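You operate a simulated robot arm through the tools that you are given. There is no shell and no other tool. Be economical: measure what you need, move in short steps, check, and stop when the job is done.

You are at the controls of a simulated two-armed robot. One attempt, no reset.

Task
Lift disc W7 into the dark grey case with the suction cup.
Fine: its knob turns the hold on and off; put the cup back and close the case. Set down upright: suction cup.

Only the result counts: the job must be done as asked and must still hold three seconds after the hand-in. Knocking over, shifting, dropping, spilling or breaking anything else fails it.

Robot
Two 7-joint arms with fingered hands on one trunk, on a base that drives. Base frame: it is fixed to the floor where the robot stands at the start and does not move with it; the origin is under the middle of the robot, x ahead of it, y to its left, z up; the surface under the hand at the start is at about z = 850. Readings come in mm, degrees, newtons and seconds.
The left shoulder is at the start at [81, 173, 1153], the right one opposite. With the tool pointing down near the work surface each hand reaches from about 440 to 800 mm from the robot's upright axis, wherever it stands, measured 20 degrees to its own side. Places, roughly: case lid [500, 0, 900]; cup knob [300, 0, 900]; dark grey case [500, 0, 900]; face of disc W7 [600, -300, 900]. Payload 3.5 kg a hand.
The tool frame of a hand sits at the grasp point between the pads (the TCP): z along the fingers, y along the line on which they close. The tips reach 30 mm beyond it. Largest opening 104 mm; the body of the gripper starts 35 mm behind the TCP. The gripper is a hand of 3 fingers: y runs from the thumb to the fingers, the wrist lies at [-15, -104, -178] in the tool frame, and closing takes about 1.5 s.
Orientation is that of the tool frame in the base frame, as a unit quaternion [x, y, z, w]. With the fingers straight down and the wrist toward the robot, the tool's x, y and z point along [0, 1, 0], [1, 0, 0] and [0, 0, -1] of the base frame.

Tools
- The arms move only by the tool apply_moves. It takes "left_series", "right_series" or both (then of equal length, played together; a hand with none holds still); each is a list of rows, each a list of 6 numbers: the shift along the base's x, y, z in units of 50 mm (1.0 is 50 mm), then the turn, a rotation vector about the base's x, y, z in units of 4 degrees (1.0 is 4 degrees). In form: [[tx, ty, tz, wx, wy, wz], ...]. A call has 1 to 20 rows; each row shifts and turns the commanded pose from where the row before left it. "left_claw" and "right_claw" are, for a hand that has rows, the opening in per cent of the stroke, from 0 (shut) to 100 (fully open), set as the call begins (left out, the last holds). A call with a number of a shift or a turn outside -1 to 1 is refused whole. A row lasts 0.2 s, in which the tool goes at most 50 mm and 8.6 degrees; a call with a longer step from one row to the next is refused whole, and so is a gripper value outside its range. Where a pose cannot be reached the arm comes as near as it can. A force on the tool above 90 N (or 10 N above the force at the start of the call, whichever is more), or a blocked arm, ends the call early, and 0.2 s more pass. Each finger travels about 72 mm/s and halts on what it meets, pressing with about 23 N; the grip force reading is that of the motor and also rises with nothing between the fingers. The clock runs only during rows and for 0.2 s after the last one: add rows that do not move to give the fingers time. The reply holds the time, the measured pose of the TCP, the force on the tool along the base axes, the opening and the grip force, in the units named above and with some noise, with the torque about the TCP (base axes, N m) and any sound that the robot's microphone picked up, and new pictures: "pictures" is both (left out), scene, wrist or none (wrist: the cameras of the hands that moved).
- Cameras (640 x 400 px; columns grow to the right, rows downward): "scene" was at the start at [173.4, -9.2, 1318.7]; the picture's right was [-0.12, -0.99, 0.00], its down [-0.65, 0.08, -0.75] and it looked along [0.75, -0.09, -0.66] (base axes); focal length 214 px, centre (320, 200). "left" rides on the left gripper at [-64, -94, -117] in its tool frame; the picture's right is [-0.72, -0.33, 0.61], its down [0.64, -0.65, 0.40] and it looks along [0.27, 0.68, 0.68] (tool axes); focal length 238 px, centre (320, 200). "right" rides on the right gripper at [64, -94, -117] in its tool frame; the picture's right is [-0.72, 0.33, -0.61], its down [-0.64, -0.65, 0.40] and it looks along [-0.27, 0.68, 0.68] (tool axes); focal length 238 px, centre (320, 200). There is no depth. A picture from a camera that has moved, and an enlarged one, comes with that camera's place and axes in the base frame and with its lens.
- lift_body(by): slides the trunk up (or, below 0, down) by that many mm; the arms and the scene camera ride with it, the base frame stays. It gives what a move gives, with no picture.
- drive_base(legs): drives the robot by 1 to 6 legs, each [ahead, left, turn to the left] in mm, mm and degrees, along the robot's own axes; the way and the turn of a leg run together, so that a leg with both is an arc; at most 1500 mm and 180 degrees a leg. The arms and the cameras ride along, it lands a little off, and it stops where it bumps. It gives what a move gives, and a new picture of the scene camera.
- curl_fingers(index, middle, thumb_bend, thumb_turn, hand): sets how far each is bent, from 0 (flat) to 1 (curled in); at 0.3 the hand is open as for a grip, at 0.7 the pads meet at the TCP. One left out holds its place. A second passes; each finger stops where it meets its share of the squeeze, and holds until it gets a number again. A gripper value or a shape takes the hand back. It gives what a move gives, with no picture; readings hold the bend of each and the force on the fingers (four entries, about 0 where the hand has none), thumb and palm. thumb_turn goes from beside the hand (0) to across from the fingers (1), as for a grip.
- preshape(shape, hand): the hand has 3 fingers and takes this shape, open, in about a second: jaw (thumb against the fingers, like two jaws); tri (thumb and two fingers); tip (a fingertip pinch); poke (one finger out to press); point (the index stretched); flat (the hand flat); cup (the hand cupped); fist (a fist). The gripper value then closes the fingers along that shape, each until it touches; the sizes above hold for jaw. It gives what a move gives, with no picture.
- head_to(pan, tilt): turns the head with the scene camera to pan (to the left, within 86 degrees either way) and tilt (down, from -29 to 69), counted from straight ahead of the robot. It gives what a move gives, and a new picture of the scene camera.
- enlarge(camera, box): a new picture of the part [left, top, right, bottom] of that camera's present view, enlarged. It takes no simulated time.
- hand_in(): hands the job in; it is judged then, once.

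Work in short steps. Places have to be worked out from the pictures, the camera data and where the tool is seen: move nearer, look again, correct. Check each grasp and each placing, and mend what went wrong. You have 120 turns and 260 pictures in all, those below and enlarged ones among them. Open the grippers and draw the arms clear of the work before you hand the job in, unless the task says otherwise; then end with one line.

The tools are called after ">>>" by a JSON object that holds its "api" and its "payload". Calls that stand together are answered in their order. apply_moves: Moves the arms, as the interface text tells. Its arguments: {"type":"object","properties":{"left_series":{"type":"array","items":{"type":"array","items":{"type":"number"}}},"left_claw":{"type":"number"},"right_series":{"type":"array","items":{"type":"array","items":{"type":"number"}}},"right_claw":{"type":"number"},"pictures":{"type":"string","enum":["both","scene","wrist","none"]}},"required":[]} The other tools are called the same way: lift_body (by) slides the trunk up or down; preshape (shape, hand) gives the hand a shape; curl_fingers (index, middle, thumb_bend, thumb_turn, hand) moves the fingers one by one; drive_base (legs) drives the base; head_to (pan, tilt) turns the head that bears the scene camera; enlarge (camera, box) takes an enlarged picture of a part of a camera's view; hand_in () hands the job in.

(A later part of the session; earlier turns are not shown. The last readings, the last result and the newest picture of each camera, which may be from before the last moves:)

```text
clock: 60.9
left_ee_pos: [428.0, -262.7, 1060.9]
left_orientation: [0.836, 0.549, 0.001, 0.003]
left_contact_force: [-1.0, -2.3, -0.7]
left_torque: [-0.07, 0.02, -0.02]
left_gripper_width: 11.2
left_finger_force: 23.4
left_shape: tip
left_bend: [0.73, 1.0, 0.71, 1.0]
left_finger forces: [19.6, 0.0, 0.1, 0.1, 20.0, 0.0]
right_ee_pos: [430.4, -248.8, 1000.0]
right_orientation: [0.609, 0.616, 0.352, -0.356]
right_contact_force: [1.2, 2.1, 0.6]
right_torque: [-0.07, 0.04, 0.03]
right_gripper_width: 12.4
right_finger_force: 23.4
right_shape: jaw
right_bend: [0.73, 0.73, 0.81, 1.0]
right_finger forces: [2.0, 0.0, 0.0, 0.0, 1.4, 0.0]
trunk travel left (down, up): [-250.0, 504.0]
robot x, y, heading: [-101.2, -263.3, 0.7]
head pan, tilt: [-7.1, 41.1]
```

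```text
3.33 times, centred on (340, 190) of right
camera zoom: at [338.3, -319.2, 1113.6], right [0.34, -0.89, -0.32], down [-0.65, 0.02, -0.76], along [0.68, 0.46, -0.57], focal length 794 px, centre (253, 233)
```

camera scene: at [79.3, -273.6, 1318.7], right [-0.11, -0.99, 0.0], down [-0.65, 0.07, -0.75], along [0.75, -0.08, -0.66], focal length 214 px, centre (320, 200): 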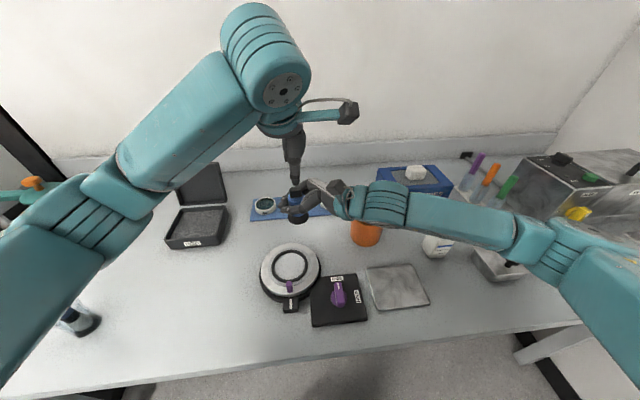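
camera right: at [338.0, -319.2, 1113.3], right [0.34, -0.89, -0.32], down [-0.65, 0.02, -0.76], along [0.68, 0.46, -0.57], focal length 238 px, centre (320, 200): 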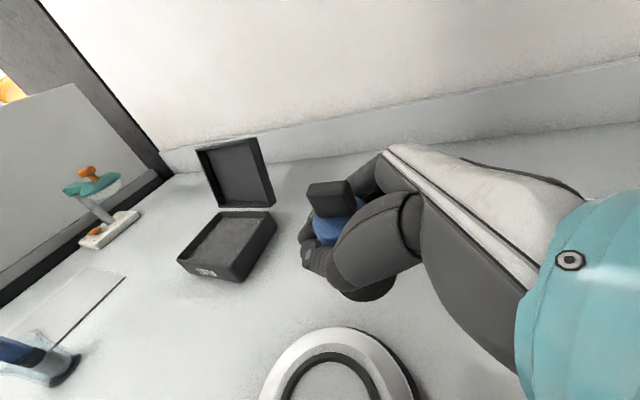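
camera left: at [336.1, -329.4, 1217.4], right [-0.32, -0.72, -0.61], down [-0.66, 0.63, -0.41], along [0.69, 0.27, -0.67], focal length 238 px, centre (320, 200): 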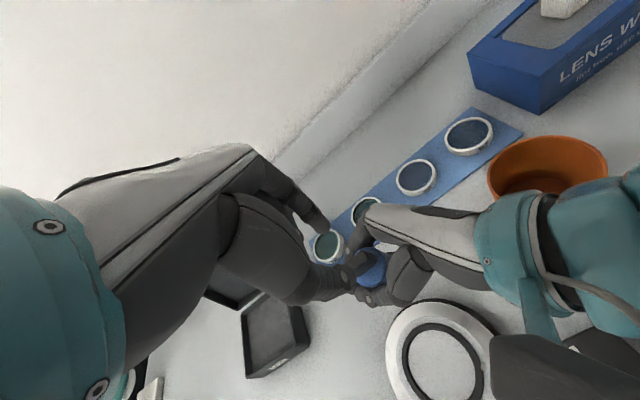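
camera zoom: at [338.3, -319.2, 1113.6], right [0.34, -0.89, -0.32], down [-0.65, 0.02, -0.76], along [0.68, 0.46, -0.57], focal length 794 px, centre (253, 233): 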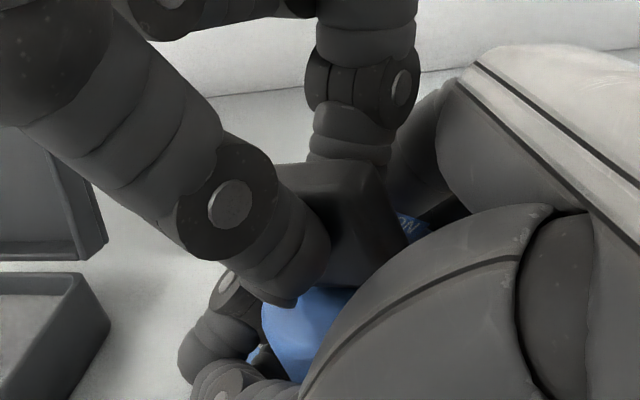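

The ON label appears to have stayed while the bar turned, so counter-clockwise seems free. Continuing counter-clockwise.

>>> {"api": "apply_moves", "payload": {"left_series": [[0, 0, 0, 0, 0, 1], [0, 0, 0, 0, 0, 1], [0, 0, 0, 0, 0, 1], [0, 0, 0, 0, 0, 1], [0, 0, 0, 0, 0, 1], [0, 0, 0, 0, 0, 1], [0, 0, 0, 0, 0, 1], [0, 0, 0, 0, 0, 1]], "pictures": "none"}}

>>> {"api": "enlarge", "payload": {"camera": "scene", "box": [280, 170, 330, 230]}}

>>> {"api": "enlarge", "payload": {"camera": "right", "box": [280, 130, 400, 250]}}

>>> {"api": "enlarge", "payload": {"camera": "left", "box": [270, 170, 470, 320]}}

```text
clock: 62.6
left_ee_pos: [429.8, -261.8, 1059.5]
left_orientation: [0.653, 0.758, 0.002, 0.002]
left_contact_force: [-4.9, -2.7, -0.8]
left_torque: [-0.16, 0.16, -0.05]
left_gripper_width: 11.1
left_finger_force: 22.9
left_shape: tip
left_bend: [0.73, 1.0, 0.71, 1.0]
left_finger forces: [18.0, 0.0, 0.0, 0.0, 23.1, 0.0]
right_ee_pos: [430.8, -248.4, 1000.5]
right_orientation: [0.609, 0.616, 0.352, -0.355]
right_contact_force: [4.2, 3.5, 0.8]
right_torque: [-0.05, 0.13, 0.09]
right_gripper_width: 12.8
right_finger_force: 23.2
right_shape: jaw
right_bend: [0.73, 0.73, 0.81, 1.0]
right_finger forces: [5.8, 0.0, 0.1, 0.0, 2.1, 0.1]
trunk travel left (down, up): [-250.0, 504.0]
robot x, y, heading: [-96.1, -265.2, 0.5]
head pan, tilt: [-7.1, 41.1]
```

```text
6.67 times, centred on (305, 200) of scene
camera zoom: at [79.2, -273.1, 1318.7], right [-0.11, -0.99, 0.0], down [-0.65, 0.07, -0.75], along [0.75, -0.08, -0.66], focal length 1430 px, centre (420, 200)
```

zoom: 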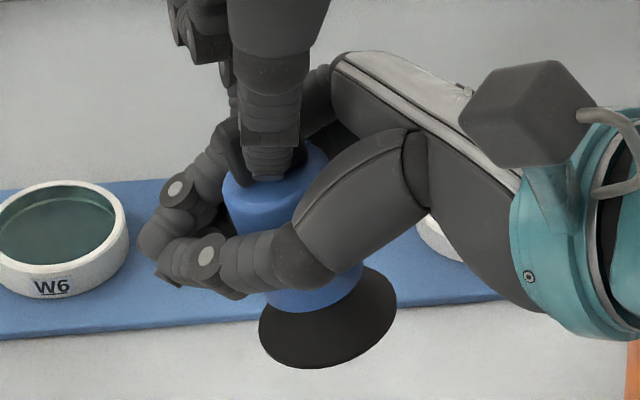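

```text
3.33 times, centred on (340, 190) of right
camera zoom: at [338.3, -319.1, 1113.4], right [0.34, -0.89, -0.32], down [-0.65, 0.02, -0.76], along [0.68, 0.46, -0.57], focal length 794 px, centre (253, 233)
```

zoom: 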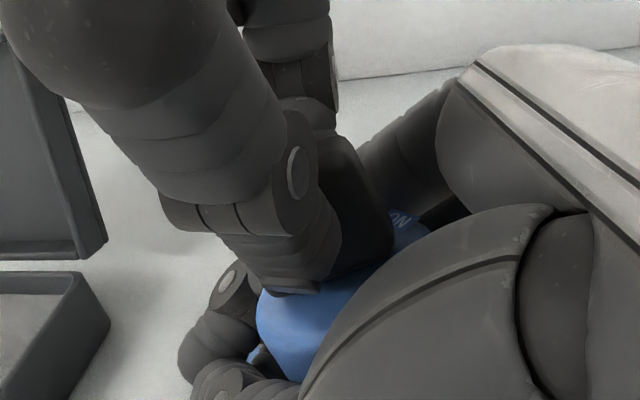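

```text
2.67 times, centred on (370, 245) of left
camera zoom: at [345.0, -338.8, 1174.1], right [-0.21, -0.76, -0.61], down [-0.74, 0.54, -0.41], along [0.64, 0.37, -0.67], focal length 636 px, centre (187, 80)
```

zoom: 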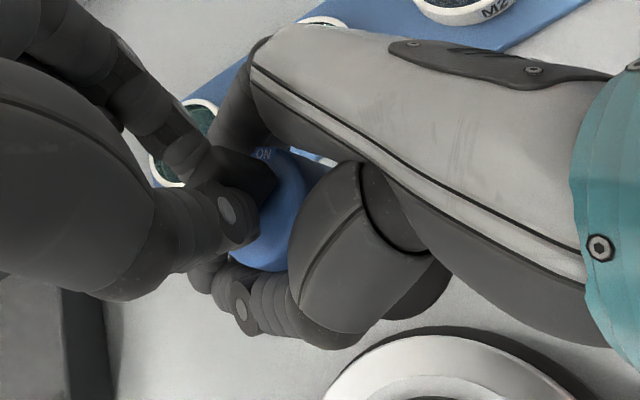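

The knob really is turning toward ON now, with about 30° remaining. Eight more rows.

>>> {"api": "apply_moves", "payload": {"left_series": [[0, 0, 0, 0, 0, 1], [0, 0, 0, 0, 0, 1], [0, 0, 0, 0, 0, 1], [0, 0, 0, 0, 0, 1], [0, 0, 0, 0, 0, 1], [0, 0, 0, 0, 0, 1], [0, 0, 0, 0, 0, 1]], "pictures": "none"}}

>>> {"api": "enlarge", "payload": {"camera": "scene", "box": [280, 170, 330, 230]}}

>>> {"api": "enlarge", "payload": {"camera": "right", "box": [280, 130, 400, 250]}}

>>> {"api": "enlarge", "payload": {"camera": "left", "box": [270, 170, 470, 320]}}

```text
clock: 64.2
left_ee_pos: [428.7, -262.5, 1060.9]
left_orientation: [0.45, 0.893, 0.003, 0.002]
left_contact_force: [-2.9, -5.6, -1.1]
left_torque: [-0.23, 0.16, -0.02]
left_gripper_width: 11.1
left_finger_force: 22.8
left_shape: tip
left_bend: [0.73, 1.0, 0.71, 1.0]
left_finger forces: [19.1, 0.0, 0.1, 0.0, 23.8, 0.0]
right_ee_pos: [430.8, -248.4, 1000.0]
right_orientation: [0.608, 0.617, 0.351, -0.356]
right_contact_force: [2.1, 4.8, -0.1]
right_torque: [-0.11, 0.06, 0.07]
right_gripper_width: 12.8
right_finger_force: 23.1
right_shape: jaw
right_bend: [0.73, 0.73, 0.81, 1.0]
right_finger forces: [4.1, 0.0, 0.0, 0.0, 2.7, 0.1]
trunk travel left (down, up): [-250.0, 504.0]
robot x, y, heading: [-93.7, -264.0, 0.7]
head pan, tilt: [-7.1, 41.1]
```

```text
6.67 times, centred on (305, 200) of scene
camera zoom: at [79.2, -273.1, 1318.7], right [-0.11, -0.99, 0.0], down [-0.65, 0.07, -0.75], along [0.75, -0.08, -0.66], focal length 1430 px, centre (420, 200)
```

zoom: 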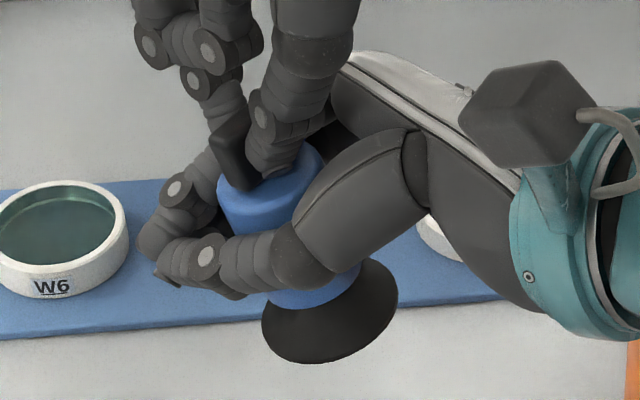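

```text
3.33 times, centred on (340, 190) of right
camera zoom: at [338.1, -319.1, 1113.5], right [0.34, -0.89, -0.32], down [-0.65, 0.02, -0.76], along [0.68, 0.46, -0.57], focal length 794 px, centre (253, 233)
```

zoom: 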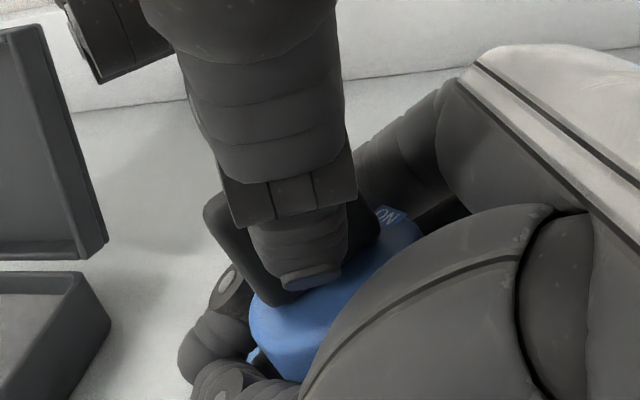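

```text
2.67 times, centred on (370, 245) of left
camera zoom: at [390.9, -369.9, 1174.4], right [0.17, -0.77, -0.61], down [-0.9, 0.13, -0.41], along [0.39, 0.62, -0.67], focal length 636 px, centre (187, 80)
```

zoom: 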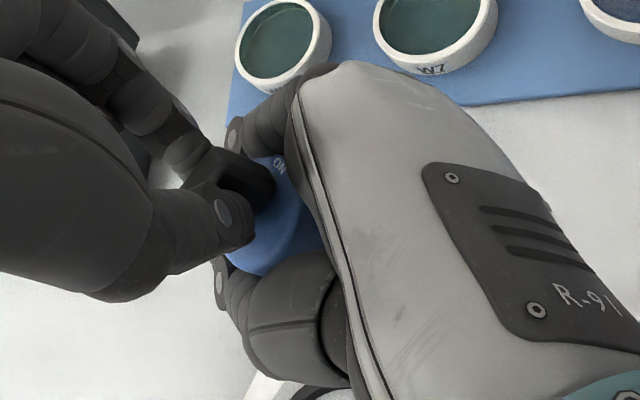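

Bar and ON look almost aligned (about 88°). Two more rows to the stop, watching the torque.

>>> {"api": "apply_moves", "payload": {"left_series": [[0, 0, 0, 0, 0, 1], [0, 0, 0, 0, 0, 1]], "pictures": "none"}}

>>> {"api": "enlarge", "payload": {"camera": "left", "box": [300, 180, 400, 280]}}

```text
clock: 64.8
left_ee_pos: [428.7, -261.9, 1059.3]
left_orientation: [0.386, 0.922, 0.002, 0.002]
left_contact_force: [-2.3, -5.9, -1.0]
left_torque: [-0.21, 0.1, -0.04]
left_gripper_width: 10.7
left_finger_force: 22.7
left_shape: tip
left_bend: [0.73, 1.0, 0.71, 1.0]
left_finger forces: [19.4, 0.0, 0.0, 0.0, 24.6, 0.0]
right_ee_pos: [430.1, -249.3, 1000.2]
right_orientation: [0.608, 0.616, 0.351, -0.356]
right_contact_force: [2.2, 5.4, -0.9]
right_torque: [-0.06, 0.0, 0.05]
right_gripper_width: 12.8
right_finger_force: 23.0
right_shape: jaw
right_bend: [0.73, 0.73, 0.81, 1.0]
right_finger forces: [4.1, 0.0, 0.0, 0.0, 3.1, 0.0]
trunk travel left (down, up): [-250.0, 504.0]
robot x, y, heading: [-93.1, -269.4, 0.8]
head pan, tilt: [-7.1, 41.1]
```

```text
4.00 times, centred on (350, 230) of left
camera zoom: at [406.5, -374.1, 1174.0], right [0.28, -0.74, -0.61], down [-0.91, 0.0, -0.41], along [0.3, 0.67, -0.67], focal length 953 px, centre (200, 80)
```

zoom: 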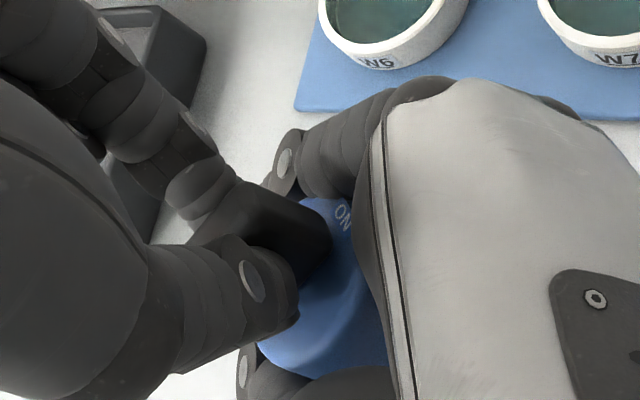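

It may still be a few degrees short. I'll turn 4 more rows; if it's at its stop the body will just turn with it.

>>> {"api": "apply_moves", "payload": {"left_series": [[0, 0, 0, 0, 0, 1], [0, 0, 0, 0, 0, 1], [0, 0, 0, 0, 0, 1], [0, 0, 0, 0, 0, 1]], "pictures": "none"}}

>>> {"api": "enlarge", "payload": {"camera": "left", "box": [300, 180, 400, 280]}}

>>> {"api": "enlarge", "payload": {"camera": "scene", "box": [280, 170, 330, 230]}}

>>> {"api": "enlarge", "payload": {"camera": "right", "box": [280, 130, 400, 250]}}

```text
clock: 65.8
left_ee_pos: [428.0, -262.4, 1059.4]
left_orientation: [0.254, 0.967, 0.004, 0.002]
left_contact_force: [1.2, -5.1, -0.2]
left_torque: [-0.21, 0.01, -0.05]
left_gripper_width: 11.1
left_finger_force: 23.1
left_shape: tip
left_bend: [0.73, 1.0, 0.71, 1.0]
left_finger forces: [20.3, 0.1, 0.1, 0.0, 23.7, 0.1]
right_ee_pos: [430.1, -249.3, 999.2]
right_orientation: [0.608, 0.617, 0.35, -0.356]
right_contact_force: [1.0, 4.4, -0.9]
right_torque: [-0.05, -0.02, 0.03]
right_gripper_width: 12.4
right_finger_force: 23.1
right_shape: jaw
right_bend: [0.73, 0.73, 0.8, 1.0]
right_finger forces: [3.1, 0.0, 0.0, 0.0, 4.2, 0.0]
trunk travel left (down, up): [-250.0, 504.0]
robot x, y, heading: [-92.6, -266.0, 1.2]
head pan, tilt: [-7.1, 41.1]
```

```text
4.00 times, centred on (350, 230) of left
camera zoom: at [437.9, -376.1, 1174.2], right [0.47, -0.63, -0.61], down [-0.88, -0.25, -0.41], along [0.1, 0.73, -0.67], focal length 953 px, centre (200, 80)
```

zoom: 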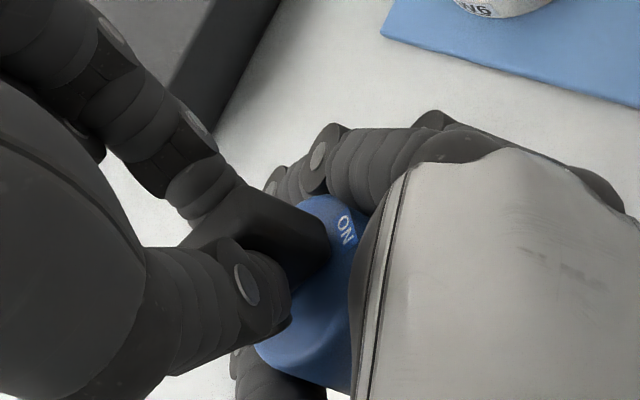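

```text
6.67 times, centred on (305, 200) of scene
camera zoom: at [79.3, -273.2, 1318.7], right [-0.11, -0.99, 0.0], down [-0.65, 0.07, -0.75], along [0.75, -0.08, -0.66], focal length 1430 px, centre (420, 200)
```

zoom: 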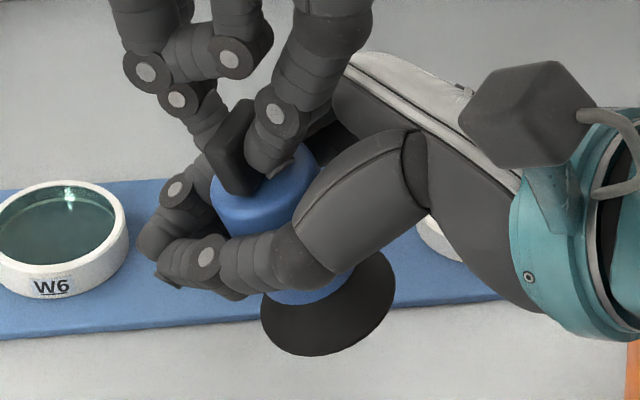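

```text
3.33 times, centred on (340, 190) of right
camera zoom: at [338.1, -319.1, 1113.3], right [0.34, -0.89, -0.32], down [-0.65, 0.02, -0.76], along [0.68, 0.46, -0.57], focal length 794 px, centre (253, 233)
```

zoom: 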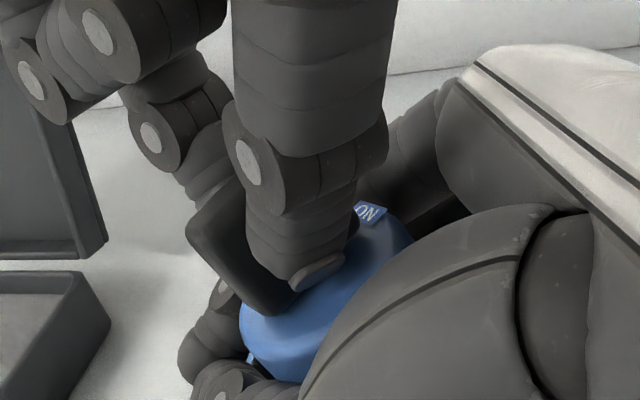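

The ON label keeps its place relative to the bar now, so the knob is at its ON stop. The cup is tilted and loose in the right hand, so I'll hold it by the knob with the left hand and open the right to regrip.

>>> {"api": "apply_moves", "payload": {"right_series": [[0, 0, 0, 0, 0, 0], [0, 0, 0, 0, 0, 0], [0, 0, 0, 0, 0, 0], [0, 0, 0, 0, 0, 0], [0, 0, 0, 0, 0, 0], [0, 0, 0, 0, 0, 0]], "right_claw": 100, "pictures": "none"}}

>>> {"api": "enlarge", "payload": {"camera": "scene", "box": [270, 170, 340, 240]}}

>>> {"api": "enlarge", "payload": {"camera": "right", "box": [250, 130, 400, 330]}}

```text
clock: 67.2
left_ee_pos: [429.2, -263.1, 1060.4]
left_orientation: [0.255, 0.967, 0.003, 0.002]
left_contact_force: [-0.7, 0.7, -1.4]
left_torque: [0.04, 0.03, 0.04]
left_gripper_width: 10.9
left_finger_force: 22.4
left_shape: tip
left_bend: [0.73, 1.0, 0.71, 1.0]
left_finger forces: [20.2, 0.0, 0.0, 0.1, 20.0, 0.1]
right_ee_pos: [430.1, -247.4, 999.6]
right_orientation: [0.608, 0.616, 0.351, -0.357]
right_contact_force: [-0.1, 0.3, 0.6]
right_torque: [-0.02, 0.0, 0.0]
right_gripper_width: 103.7
right_finger_force: 0.0
right_shape: jaw
right_bend: [0.3, 0.3, 0.3, 0.98]
right_finger forces: [0.1, 0.0, 0.1, 0.0, 0.0, 0.0]
trunk travel left (down, up): [-250.0, 504.0]
robot x, y, heading: [-95.5, -266.1, 0.8]
head pan, tilt: [-7.1, 41.1]
```

```text
5.71 times, centred on (305, 205) of scene
camera zoom: at [79.3, -273.0, 1318.7], right [-0.11, -0.99, 0.0], down [-0.65, 0.07, -0.75], along [0.75, -0.08, -0.66], focal length 1226 px, centre (406, 171)
```

zoom: 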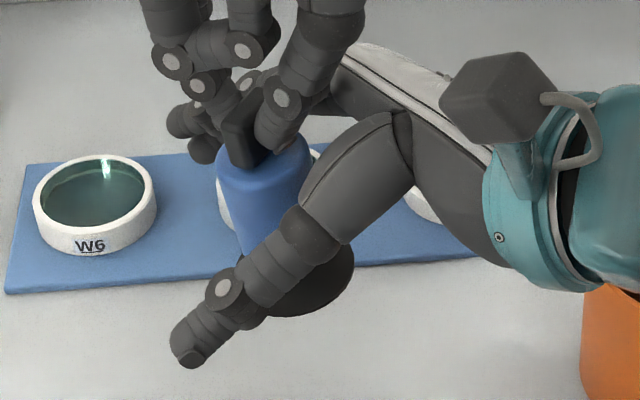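

```text
2.00 times, centred on (325, 230) of right
camera zoom: at [338.3, -319.0, 1113.4], right [0.34, -0.89, -0.32], down [-0.65, 0.02, -0.76], along [0.68, 0.46, -0.57], focal length 477 px, centre (310, 140)
```

zoom: 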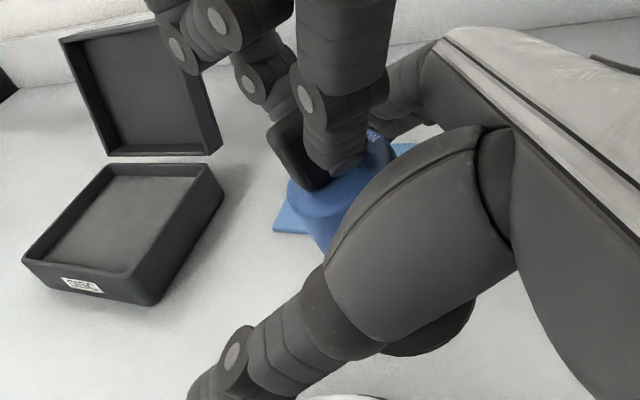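

The left hand holds the cup by its knob. That's workable for the transfer: with the body free, it can hang upright below the pinch. I'll withdraw the right hand along its own axis.

>>> {"api": "apply_moves", "payload": {"right_series": [[0, -0.43, 0.25, 0, 0, 0], [0, -0.43, 0.25, 0, 0, 0], [0, -0.43, 0.25, 0, 0, 0], [0, -0.43, 0.25, 0, 0, 0], [0, -0.43, 0.25, 0, 0, 0]], "pictures": "none"}}

>>> {"api": "enlarge", "payload": {"camera": "scene", "box": [270, 160, 350, 240]}}

>>> {"api": "enlarge", "payload": {"camera": "right", "box": [180, 130, 380, 330]}}

```text
clock: 68.5
left_ee_pos: [428.4, -263.2, 1060.4]
left_orientation: [0.255, 0.967, 0.003, 0.002]
left_contact_force: [0.2, -0.4, -1.0]
left_torque: [-0.01, 0.0, -0.01]
left_gripper_width: 11.0
left_finger_force: 23.1
left_shape: tip
left_bend: [0.73, 1.0, 0.71, 1.0]
left_finger forces: [20.2, 0.0, 0.0, 0.0, 20.0, 0.1]
right_ee_pos: [431.6, -358.2, 1062.9]
right_orientation: [0.608, 0.616, 0.351, -0.357]
right_contact_force: [1.0, -0.1, 0.1]
right_torque: [0.01, 0.01, 0.02]
right_gripper_width: 103.8
right_finger_force: 0.1
right_shape: jaw
right_bend: [0.3, 0.3, 0.3, 0.98]
right_finger forces: [0.0, 0.1, 0.0, 0.1, 0.1, 0.0]
trunk travel left (down, up): [-250.0, 504.0]
robot x, y, heading: [-92.3, -266.3, 0.7]
head pan, tilt: [-7.1, 41.1]
```

```text
5.00 times, centred on (310, 200) of scene
camera zoom: at [79.1, -273.3, 1318.7], right [-0.11, -0.99, 0.0], down [-0.65, 0.07, -0.75], along [0.75, -0.08, -0.66], focal length 1072 px, centre (370, 200)
```

zoom: 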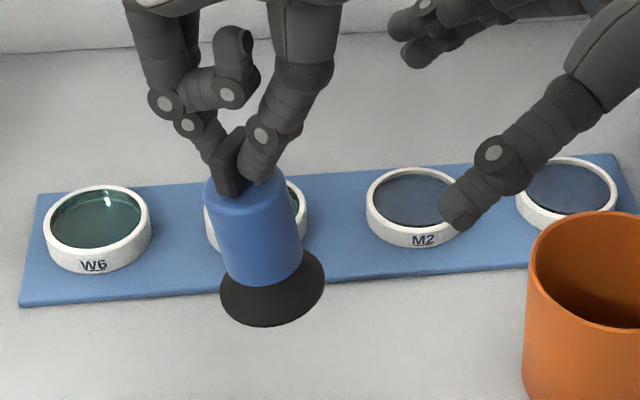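

```text
2.00 times, centred on (280, 230) of right
camera zoom: at [340.1, -428.7, 1177.4], right [0.34, -0.89, -0.32], down [-0.65, 0.02, -0.76], along [0.68, 0.46, -0.57], focal length 477 px, centre (400, 140)
```

zoom: 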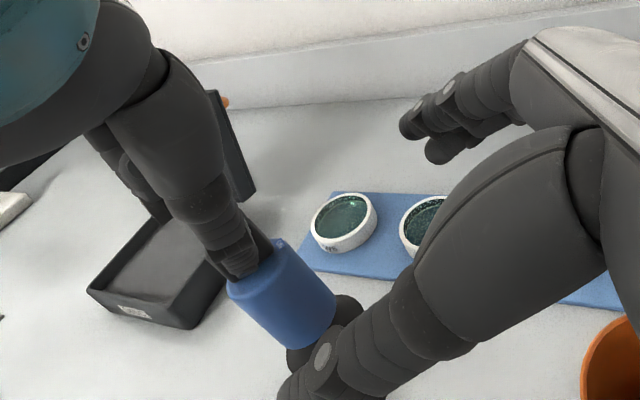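

The axis runs from [429,-260,1022] to the base [434,-267,957], a tilt of about 7.5°. I'll counter-rotate the left hand to set the cup upright, and raise the right hand out of the way.

>>> {"api": "apply_moves", "payload": {"left_series": [[0, 0, 0, 0.48, 0.4, 0], [0, 0, 0, 0.48, 0.4, 0], [0, 0, 0, 0.48, 0.4, 0], [0, 0, 0, 0, 0, 0]], "right_series": [[-0.3, -0.2, 0.5, 0, 0, 0], [-0.3, -0.2, 0.5, 0, 0, 0], [-0.3, -0.2, 0.5, 0, 0, 0], [-0.3, -0.2, 0.5, 0, 0, 0]]}}

>>> {"api": "enlarge", "payload": {"camera": "scene", "box": [270, 160, 350, 240]}}

>>> {"api": "enlarge", "payload": {"camera": "right", "box": [150, 130, 380, 360]}}

```text
clock: 69.5
left_ee_pos: [429.9, -261.6, 1060.4]
left_orientation: [0.255, 0.965, 0.041, -0.051]
left_contact_force: [1.2, 0.7, 2.2]
left_torque: [-0.54, 0.08, 0.07]
left_gripper_width: 11.1
left_finger_force: 23.1
left_shape: tip
left_bend: [0.73, 1.0, 0.71, 1.0]
left_finger forces: [20.3, 0.0, 0.0, 0.1, 20.0, 0.0]
right_ee_pos: [372.1, -397.6, 1165.3]
right_orientation: [0.61, 0.616, 0.35, -0.356]
right_contact_force: [-0.7, -0.1, -3.4]
right_torque: [-0.06, 0.23, -0.06]
right_gripper_width: 102.5
right_finger_force: 0.1
right_shape: jaw
right_bend: [0.31, 0.3, 0.3, 0.98]
right_finger forces: [0.0, 0.0, 0.0, 0.0, 0.0, 0.0]
trunk travel left (down, up): [-250.0, 504.0]
robot x, y, heading: [-94.7, -263.1, 0.7]
head pan, tilt: [-7.1, 41.1]
camera scene: at [79.1, -272.9, 1318.7], right [-0.11, -0.99, 0.0], down [-0.65, 0.07, -0.75], along [0.75, -0.08, -0.66], focal length 214 px, centre (320, 200)
camera right: at [280.4, -467.6, 1279.4], right [0.34, -0.89, -0.31], down [-0.66, 0.02, -0.76], along [0.68, 0.46, -0.58], focal length 238 px, centre (320, 200)
camera left: at [447.3, -385.8, 1162.1], right [0.41, -0.57, -0.71], down [-0.91, -0.21, -0.36], along [0.05, 0.79, -0.6], focal length 238 px, centre (320, 200)
```

scene: 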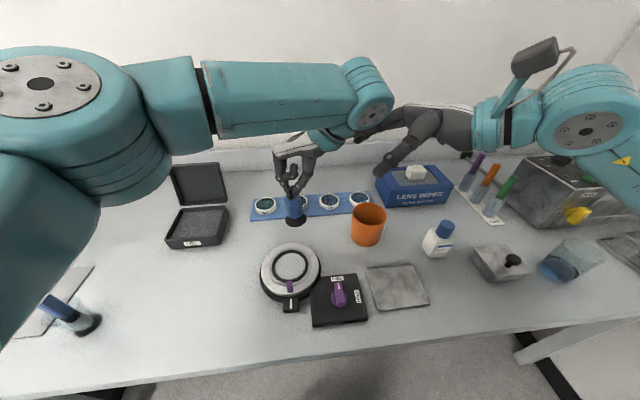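
right: 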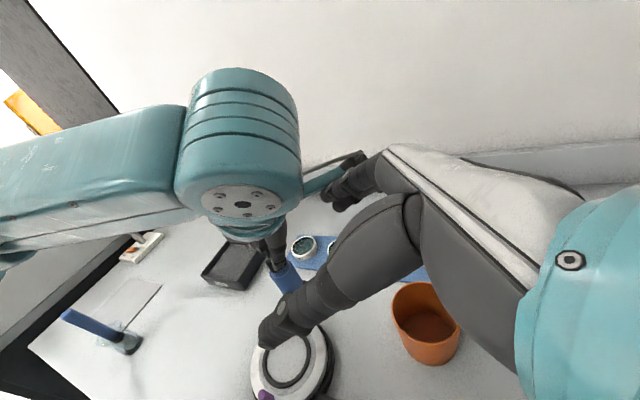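
left: 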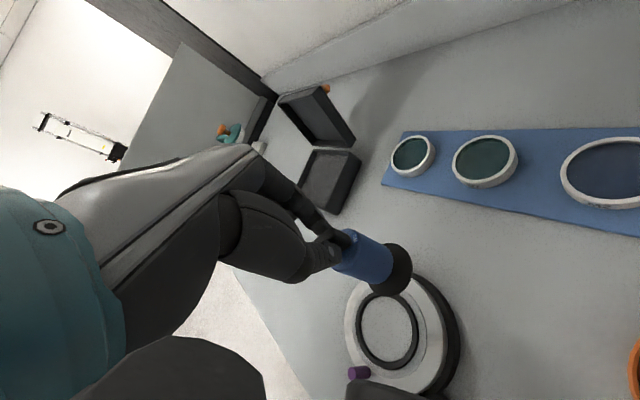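

```text
5.00 times, centred on (310, 200) of scene
camera zoom: at [79.1, -272.9, 1318.7], right [-0.11, -0.99, 0.0], down [-0.65, 0.07, -0.75], along [0.75, -0.08, -0.66], focal length 1072 px, centre (370, 200)
```

zoom: 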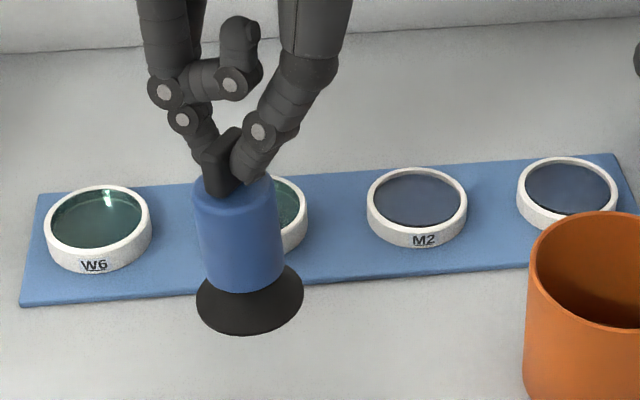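

```text
1.74 times, centred on (265, 245) of right
camera zoom: at [280.4, -467.6, 1279.4], right [0.34, -0.89, -0.31], down [-0.66, 0.02, -0.76], along [0.68, 0.46, -0.58], focal length 414 px, centre (416, 122)
```

zoom: 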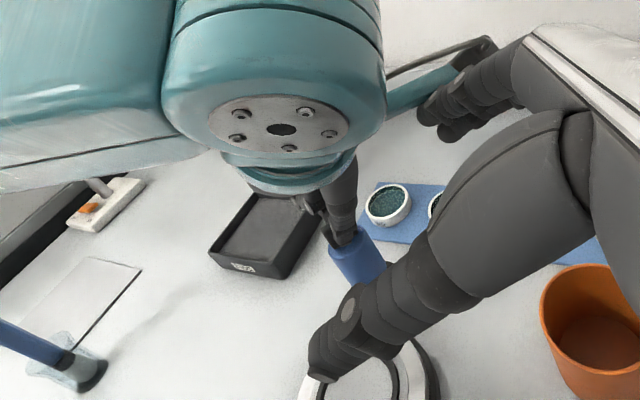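

The cup is upright now, but the right hand brushes the left arm. I'll move it away to the right, then drive forward 80 mm.

>>> {"api": "apply_moves", "payload": {"right_series": [[-0.4, -0.5, 0, 0, 0, 0], [-0.4, -0.5, 0, 0, 0, 0], [-0.4, -0.5, 0, 0, 0, 0]], "pictures": "none"}}

>>> {"api": "drive_base", "payload": {"legs": [[80, 0, 0]]}}

>>> {"api": "enlarge", "payload": {"camera": "scene", "box": [260, 170, 360, 270]}}

>>> {"api": "enlarge", "payload": {"camera": "left", "box": [240, 0, 640, 300]}}

```text
clock: 70.2
left_ee_pos: [427.7, -261.5, 1061.0]
left_orientation: [0.254, 0.965, 0.041, -0.052]
left_contact_force: [-0.3, 0.4, -2.3]
left_torque: [0.04, -0.04, 0.02]
left_gripper_width: 10.8
left_finger_force: 23.4
left_shape: tip
left_bend: [0.73, 1.0, 0.71, 1.0]
left_finger forces: [20.2, 0.0, 0.0, 0.1, 20.1, 0.0]
right_ee_pos: [312.1, -468.8, 1166.8]
right_orientation: [0.608, 0.617, 0.351, -0.355]
right_contact_force: [-0.5, 0.7, 0.6]
right_torque: [0.03, -0.01, -0.02]
right_gripper_width: 103.8
right_finger_force: 0.1
right_shape: jaw
right_bend: [0.3, 0.3, 0.3, 0.98]
right_finger forces: [0.0, 0.0, 0.0, 0.0, 0.0, 0.0]
trunk travel left (down, up): [-250.0, 504.0]
robot x, y, heading: [-96.7, -264.9, 0.7]
head pan, tilt: [-7.1, 41.1]
```

```text
clock: 71.3
left_ee_pos: [509.1, -261.1, 1059.6]
left_orientation: [0.254, 0.965, 0.041, -0.053]
left_contact_force: [-0.4, -0.1, -1.7]
left_torque: [-0.04, 0.0, 0.02]
left_gripper_width: 10.8
left_finger_force: 22.8
left_shape: tip
left_bend: [0.73, 1.0, 0.71, 1.0]
left_finger forces: [20.2, 0.1, 0.1, 0.0, 20.1, 0.0]
right_ee_pos: [394.6, -470.4, 1166.4]
right_orientation: [0.61, 0.615, 0.35, -0.356]
right_contact_force: [-0.2, 0.4, -0.8]
right_torque: [0.02, 0.0, 0.01]
right_gripper_width: 103.8
right_finger_force: 0.0
right_shape: jaw
right_bend: [0.3, 0.3, 0.3, 0.98]
right_finger forces: [0.0, 0.0, 0.0, 0.0, 0.0, 0.0]
trunk travel left (down, up): [-250.0, 504.0]
robot x, y, heading: [-13.9, -263.2, 0.5]
head pan, tilt: [-7.1, 41.1]
camera scene: at [160.2, -272.3, 1318.5], right [-0.11, -0.99, 0.0], down [-0.65, 0.07, -0.75], along [0.75, -0.08, -0.66], focal length 214 px, centre (320, 200)
```

scene: 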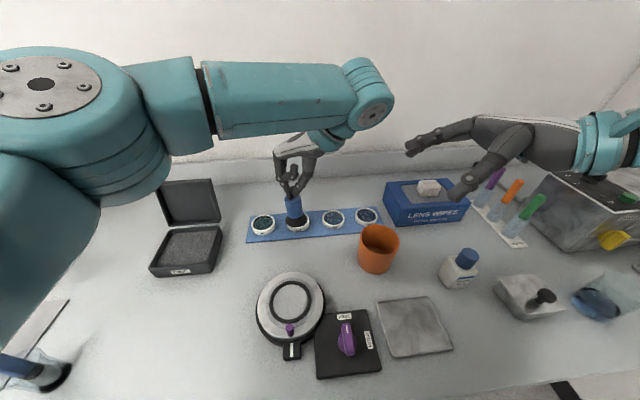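

```text
4.00 times, centred on (310, 220) of scene
camera zoom: at [160.2, -272.3, 1318.5], right [-0.11, -0.99, 0.0], down [-0.65, 0.07, -0.75], along [0.75, -0.08, -0.66], focal length 858 px, centre (360, 120)
```

zoom: 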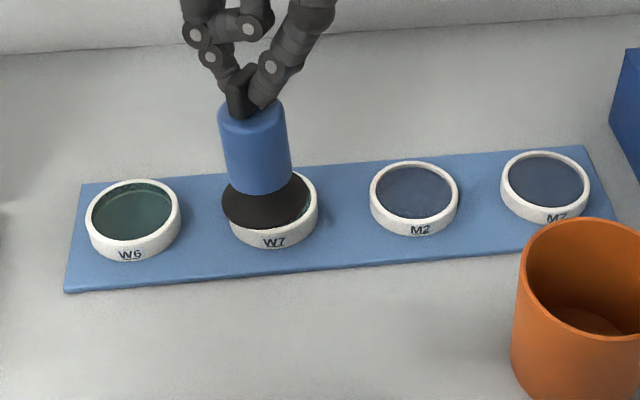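

```text
1.33 times, centred on (440, 150) of left
camera zoom: at [527.9, -385.8, 1160.9], right [0.41, -0.57, -0.71], down [-0.91, -0.21, -0.36], along [0.05, 0.8, -0.6], focal length 318 px, centre (160, 267)
```

zoom: 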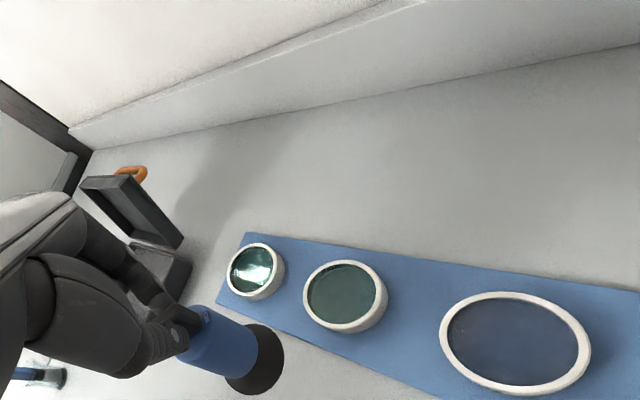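

Scene and left views agree the disc centre is about (+76, −2) mm from the cup's base. I'll move above it, lowering to about 30 mm above the rim, and remeasure.

>>> {"api": "apply_moves", "payload": {"left_series": [[0.38, -0.01, -0.27, 0, 0, 0], [0.38, -0.01, -0.27, 0, 0, 0], [0.38, -0.01, -0.27, 0, 0, 0], [0.38, -0.01, -0.27, 0, 0, 0]], "pictures": "none"}}

>>> {"api": "enlarge", "payload": {"camera": "scene", "box": [260, 180, 340, 260]}}

>>> {"api": "enlarge", "payload": {"camera": "left", "box": [300, 120, 500, 320]}}

>>> {"api": "enlarge", "payload": {"camera": "right", "box": [0, 100, 300, 400]}}

```text
clock: 72.3
left_ee_pos: [585.7, -254.5, 1005.4]
left_orientation: [0.256, 0.964, 0.041, -0.053]
left_contact_force: [-0.5, 0.4, -1.6]
left_torque: [-0.02, 0.01, 0.01]
left_gripper_width: 10.9
left_finger_force: 22.9
left_shape: tip
left_bend: [0.73, 1.0, 0.71, 1.0]
left_finger forces: [20.0, 0.0, 0.1, 0.0, 19.7, 0.0]
left hand out of reach, approached as far as the arm can: row 4
right_ee_pos: [392.6, -469.1, 1168.0]
right_orientation: [0.608, 0.617, 0.351, -0.356]
right_contact_force: [0.0, -0.2, 0.4]
right_torque: [-0.01, -0.04, -0.01]
right_gripper_width: 103.7
right_finger_force: 0.1
right_shape: jaw
right_bend: [0.3, 0.3, 0.3, 0.98]
right_finger forces: [0.0, 0.0, 0.0, 0.0, 0.0, 0.0]
trunk travel left (down, up): [-250.0, 504.0]
robot x, y, heading: [-12.2, -267.6, 0.7]
head pan, tilt: [-7.1, 41.1]
```

```text
5.00 times, centred on (300, 220) of scene
camera zoom: at [159.5, -271.7, 1318.6], right [-0.11, -0.99, 0.0], down [-0.65, 0.07, -0.75], along [0.75, -0.09, -0.66], focal length 1072 px, centre (420, 100)
```

zoom: 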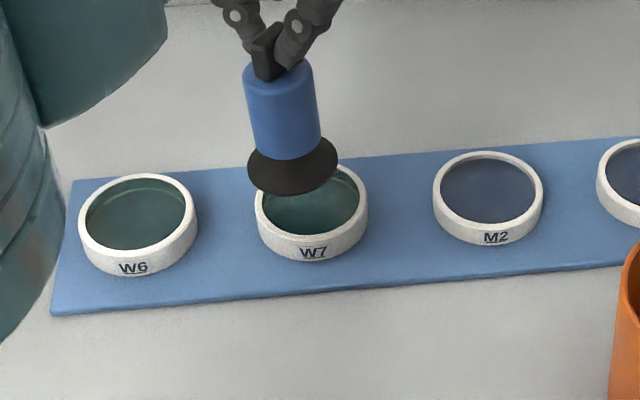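

```text
2.00 times, centred on (400, 220) of left
camera zoom: at [603.9, -379.0, 1107.6], right [0.41, -0.57, -0.71], down [-0.91, -0.21, -0.36], along [0.05, 0.79, -0.6], focal length 477 px, centre (160, 160)
```

zoom: 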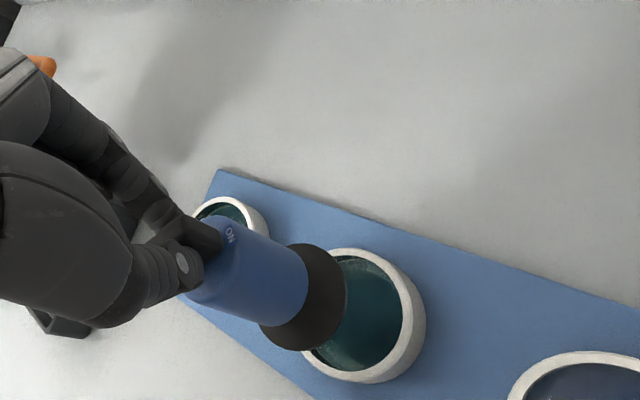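

```text
1.33 times, centred on (150, 250) of right
camera zoom: at [301.3, -540.1, 1280.2], right [0.34, -0.89, -0.32], down [-0.65, 0.02, -0.76], along [0.68, 0.46, -0.57], focal length 318 px, centre (547, 133)
```

zoom: 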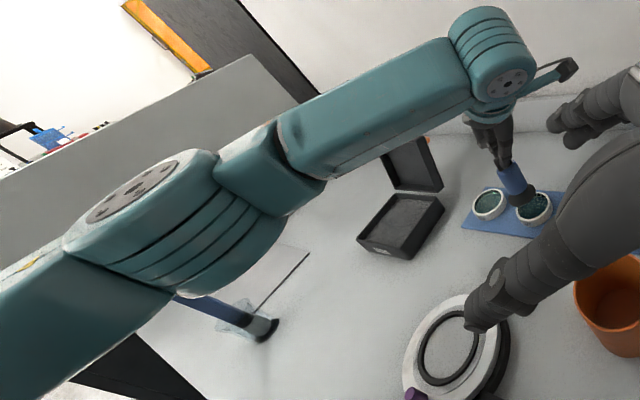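

Left is near its reach limit. Since the body is free to turn with the hand, I'll rotate the whole hand 44° clockwise, which brings the wrist closer, slightly raised for safety.

>>> {"api": "apply_moves", "payload": {"left_series": [[0, 0, 0.15, 0, 0, -1], [0, 0, 0.05, 0, 0, -1], [0, 0, 0, 0, 0, -1], [0, 0, 0, 0, 0, -1], [0, 0, 0, 0, 0, -1], [0, 0, 0, 0, 0, -1], [0, 0, 0, 0, 0, -1], [0, 0, 0, 0, 0, -1], [0, 0, 0, 0, 0, -1], [0, 0, 0, 0, 0, -1], [0, 0, 0, 0, 0, -1]]}}

>>> {"api": "enlarge", "payload": {"camera": "scene", "box": [260, 180, 340, 260]}}

>>> {"api": "enlarge", "payload": {"camera": "left", "box": [300, 120, 500, 320]}}

```text
clock: 74.7
left_ee_pos: [582.7, -253.8, 1017.3]
left_orientation: [0.598, 0.799, 0.057, -0.033]
left_contact_force: [0.3, -0.5, -1.5]
left_torque: [0.01, -0.01, 0.0]
left_gripper_width: 10.9
left_finger_force: 22.9
left_shape: tip
left_bend: [0.73, 1.0, 0.71, 1.0]
left_finger forces: [20.0, 0.0, 0.0, 0.0, 19.8, 0.1]
right_ee_pos: [392.7, -470.3, 1166.8]
right_orientation: [0.608, 0.617, 0.351, -0.356]
right_contact_force: [0.2, -0.6, 0.3]
right_torque: [0.01, -0.01, -0.01]
right_gripper_width: 103.4
right_finger_force: 0.0
right_shape: jaw
right_bend: [0.3, 0.3, 0.3, 0.98]
right_finger forces: [0.0, 0.1, 0.0, 0.0, 0.0, 0.0]
trunk travel left (down, up): [-250.0, 504.0]
robot x, y, heading: [-15.8, -261.3, 0.7]
head pan, tilt: [-7.1, 41.1]
camera scene: at [159.2, -272.1, 1318.7], right [-0.11, -0.99, 0.0], down [-0.65, 0.07, -0.75], along [0.75, -0.08, -0.66], focal length 214 px, centre (320, 200)
camera left: at [509.7, -356.7, 1117.7], right [-0.1, -0.69, -0.71], down [-0.8, 0.48, -0.36], along [0.59, 0.53, -0.6], focal length 238 px, centre (320, 200)
```

scene: 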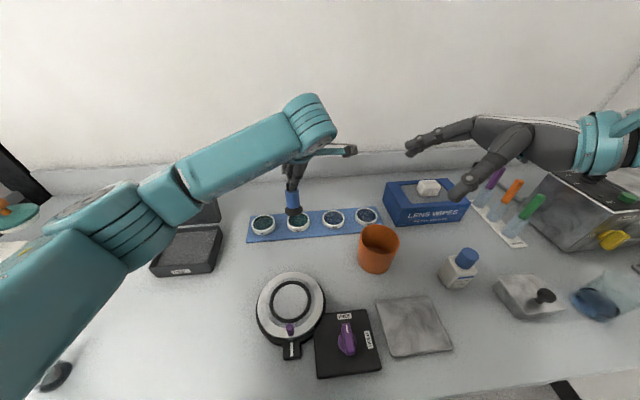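
left: 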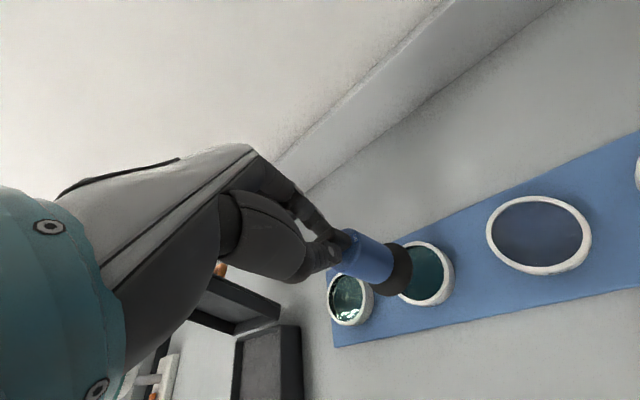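

```text
5.00 times, centred on (300, 220) of scene
camera zoom: at [159.2, -272.1, 1318.7], right [-0.11, -0.99, 0.0], down [-0.65, 0.07, -0.75], along [0.75, -0.08, -0.66], focal length 1072 px, centre (420, 100)
```

zoom: 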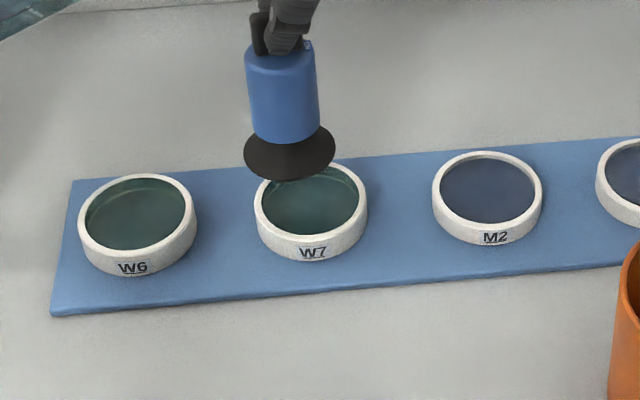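

```text
2.00 times, centred on (400, 220) of left
camera zoom: at [509.7, -356.7, 1117.7], right [-0.1, -0.69, -0.71], down [-0.8, 0.48, -0.36], along [0.59, 0.53, -0.6], focal length 477 px, centre (160, 160)
```

zoom: 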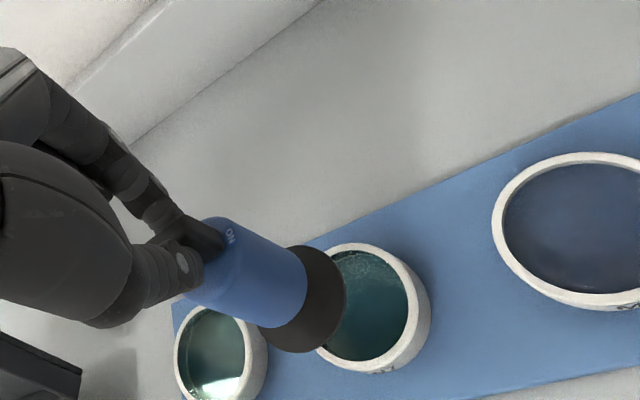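

Both views say the cup base needs about (+2, −9.7) mm. I'll apply that and lower to about 10 mm above the rim.

>>> {"api": "apply_moves", "payload": {"left_series": [[0.02, -0.1, -0.2, 0, 0, 0], [0.02, -0.095, -0.2, 0, 0, 0], [0, 0, -0.2, 0, 0, 0]], "pictures": "none"}}

>>> {"api": "enlarge", "payload": {"camera": "scene", "box": [270, 190, 330, 250]}}

>>> {"api": "enlarge", "payload": {"camera": "left", "box": [320, 160, 460, 300]}}

```text
clock: 75.5
left_ee_pos: [585.8, -265.2, 986.9]
left_orientation: [0.597, 0.799, 0.057, -0.034]
left_contact_force: [-0.5, -0.2, -2.0]
left_torque: [-0.03, -0.02, 0.0]
left_gripper_width: 11.0
left_finger_force: 22.9
left_shape: tip
left_bend: [0.73, 1.0, 0.71, 1.0]
left_finger forces: [19.9, 0.1, 0.1, 0.0, 19.9, 0.1]
right_ee_pos: [393.1, -469.8, 1166.0]
right_orientation: [0.608, 0.617, 0.351, -0.356]
right_contact_force: [0.0, 0.6, 0.5]
right_torque: [-0.01, 0.0, -0.03]
right_gripper_width: 103.9
right_finger_force: 0.1
right_shape: jaw
right_bend: [0.3, 0.3, 0.3, 0.98]
right_finger forces: [0.1, 0.0, 0.1, 0.1, 0.0, 0.1]
trunk travel left (down, up): [-250.0, 504.0]
robot x, y, heading: [-15.6, -266.3, 0.6]
head pan, tilt: [-7.1, 41.1]
```

```text
6.67 times, centred on (300, 220) of scene
camera zoom: at [159.3, -272.2, 1318.7], right [-0.11, -0.99, 0.0], down [-0.65, 0.07, -0.75], along [0.75, -0.08, -0.66], focal length 1430 px, centre (453, 67)
```

zoom: 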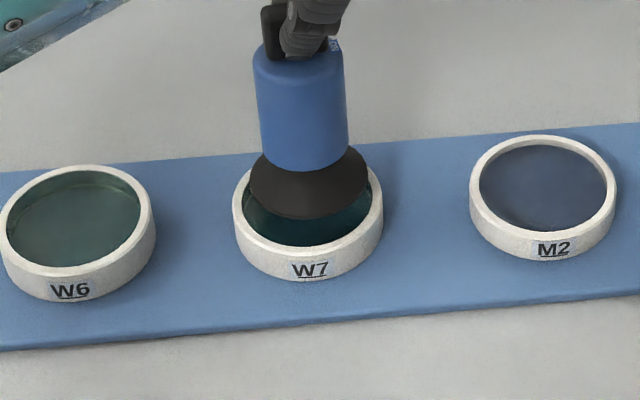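

```text
2.86 times, centred on (390, 230) of left
camera zoom: at [512.6, -367.0, 1088.2], right [-0.1, -0.69, -0.71], down [-0.8, 0.48, -0.36], along [0.59, 0.54, -0.6], focal length 681 px, centre (120, 114)
```

zoom: 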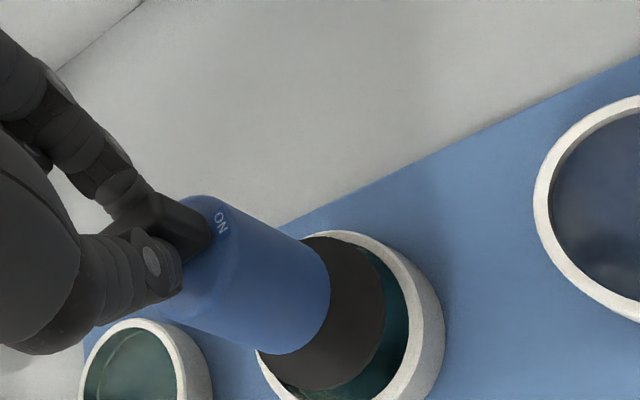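

Lateral alignment is good; in x the cup may be about 3–5 mm too far. I'll shift −3 mm, lower 7 mm and re-evaluate.

>>> {"api": "apply_moves", "payload": {"left_series": [[-0.06, 0.01, -0.07, 0, 0, 0], [0, 0, -0.07, 0, 0, 0]], "pictures": "none"}}

>>> {"api": "enlarge", "payload": {"camera": "scene", "box": [275, 200, 325, 250]}}

>>> {"api": "enlarge", "payload": {"camera": "left", "box": [340, 190, 450, 300]}}

```text
clock: 76.1
left_ee_pos: [582.6, -264.2, 981.4]
left_orientation: [0.597, 0.799, 0.057, -0.033]
left_contact_force: [-0.6, 0.8, -1.2]
left_torque: [-0.01, 0.01, 0.0]
left_gripper_width: 10.6
left_finger_force: 23.0
left_shape: tip
left_bend: [0.73, 1.0, 0.71, 1.0]
left_finger forces: [20.0, 0.1, 0.0, 0.0, 19.9, 0.0]
right_ee_pos: [393.0, -470.5, 1166.1]
right_orientation: [0.608, 0.616, 0.352, -0.356]
right_contact_force: [-0.3, 0.2, 0.5]
right_torque: [-0.01, 0.02, -0.01]
right_gripper_width: 103.7
right_finger_force: 0.0
right_shape: jaw
right_bend: [0.3, 0.3, 0.3, 0.98]
right_finger forces: [0.1, 0.0, 0.1, 0.0, 0.0, 0.1]
trunk travel left (down, up): [-250.0, 504.0]
robot x, y, heading: [-17.1, -266.0, 0.8]
head pan, tilt: [-7.1, 41.1]
```

```text
8.00 times, centred on (300, 225) of scene
camera zoom: at [159.2, -272.4, 1318.7], right [-0.11, -0.99, 0.0], down [-0.65, 0.07, -0.75], along [0.75, -0.08, -0.66], focal length 1716 px, centre (480, 0)
```

zoom: 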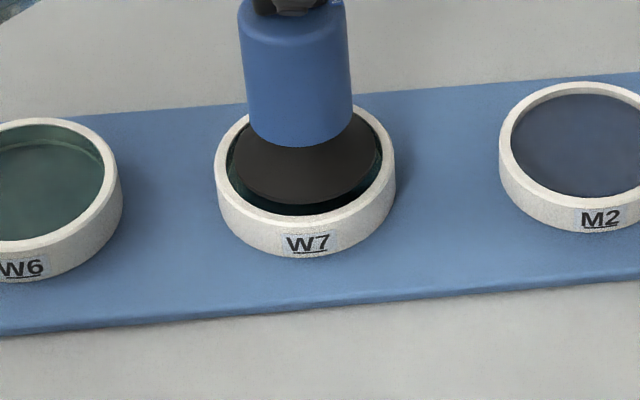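

```text
3.64 times, centred on (395, 245) of left
camera zoom: at [509.0, -366.0, 1081.5], right [-0.1, -0.69, -0.71], down [-0.8, 0.48, -0.36], along [0.59, 0.54, -0.6], focal length 867 px, centre (47, 36)
```

zoom: 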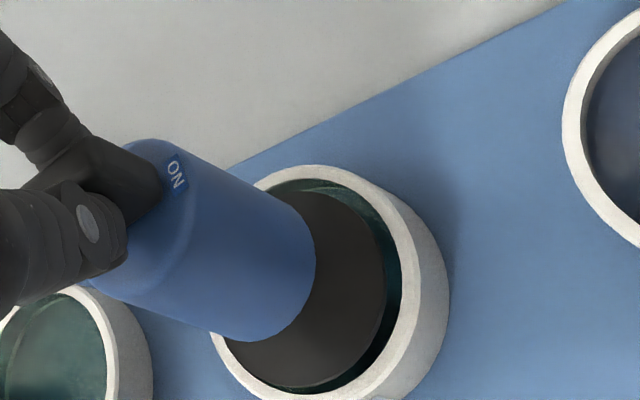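

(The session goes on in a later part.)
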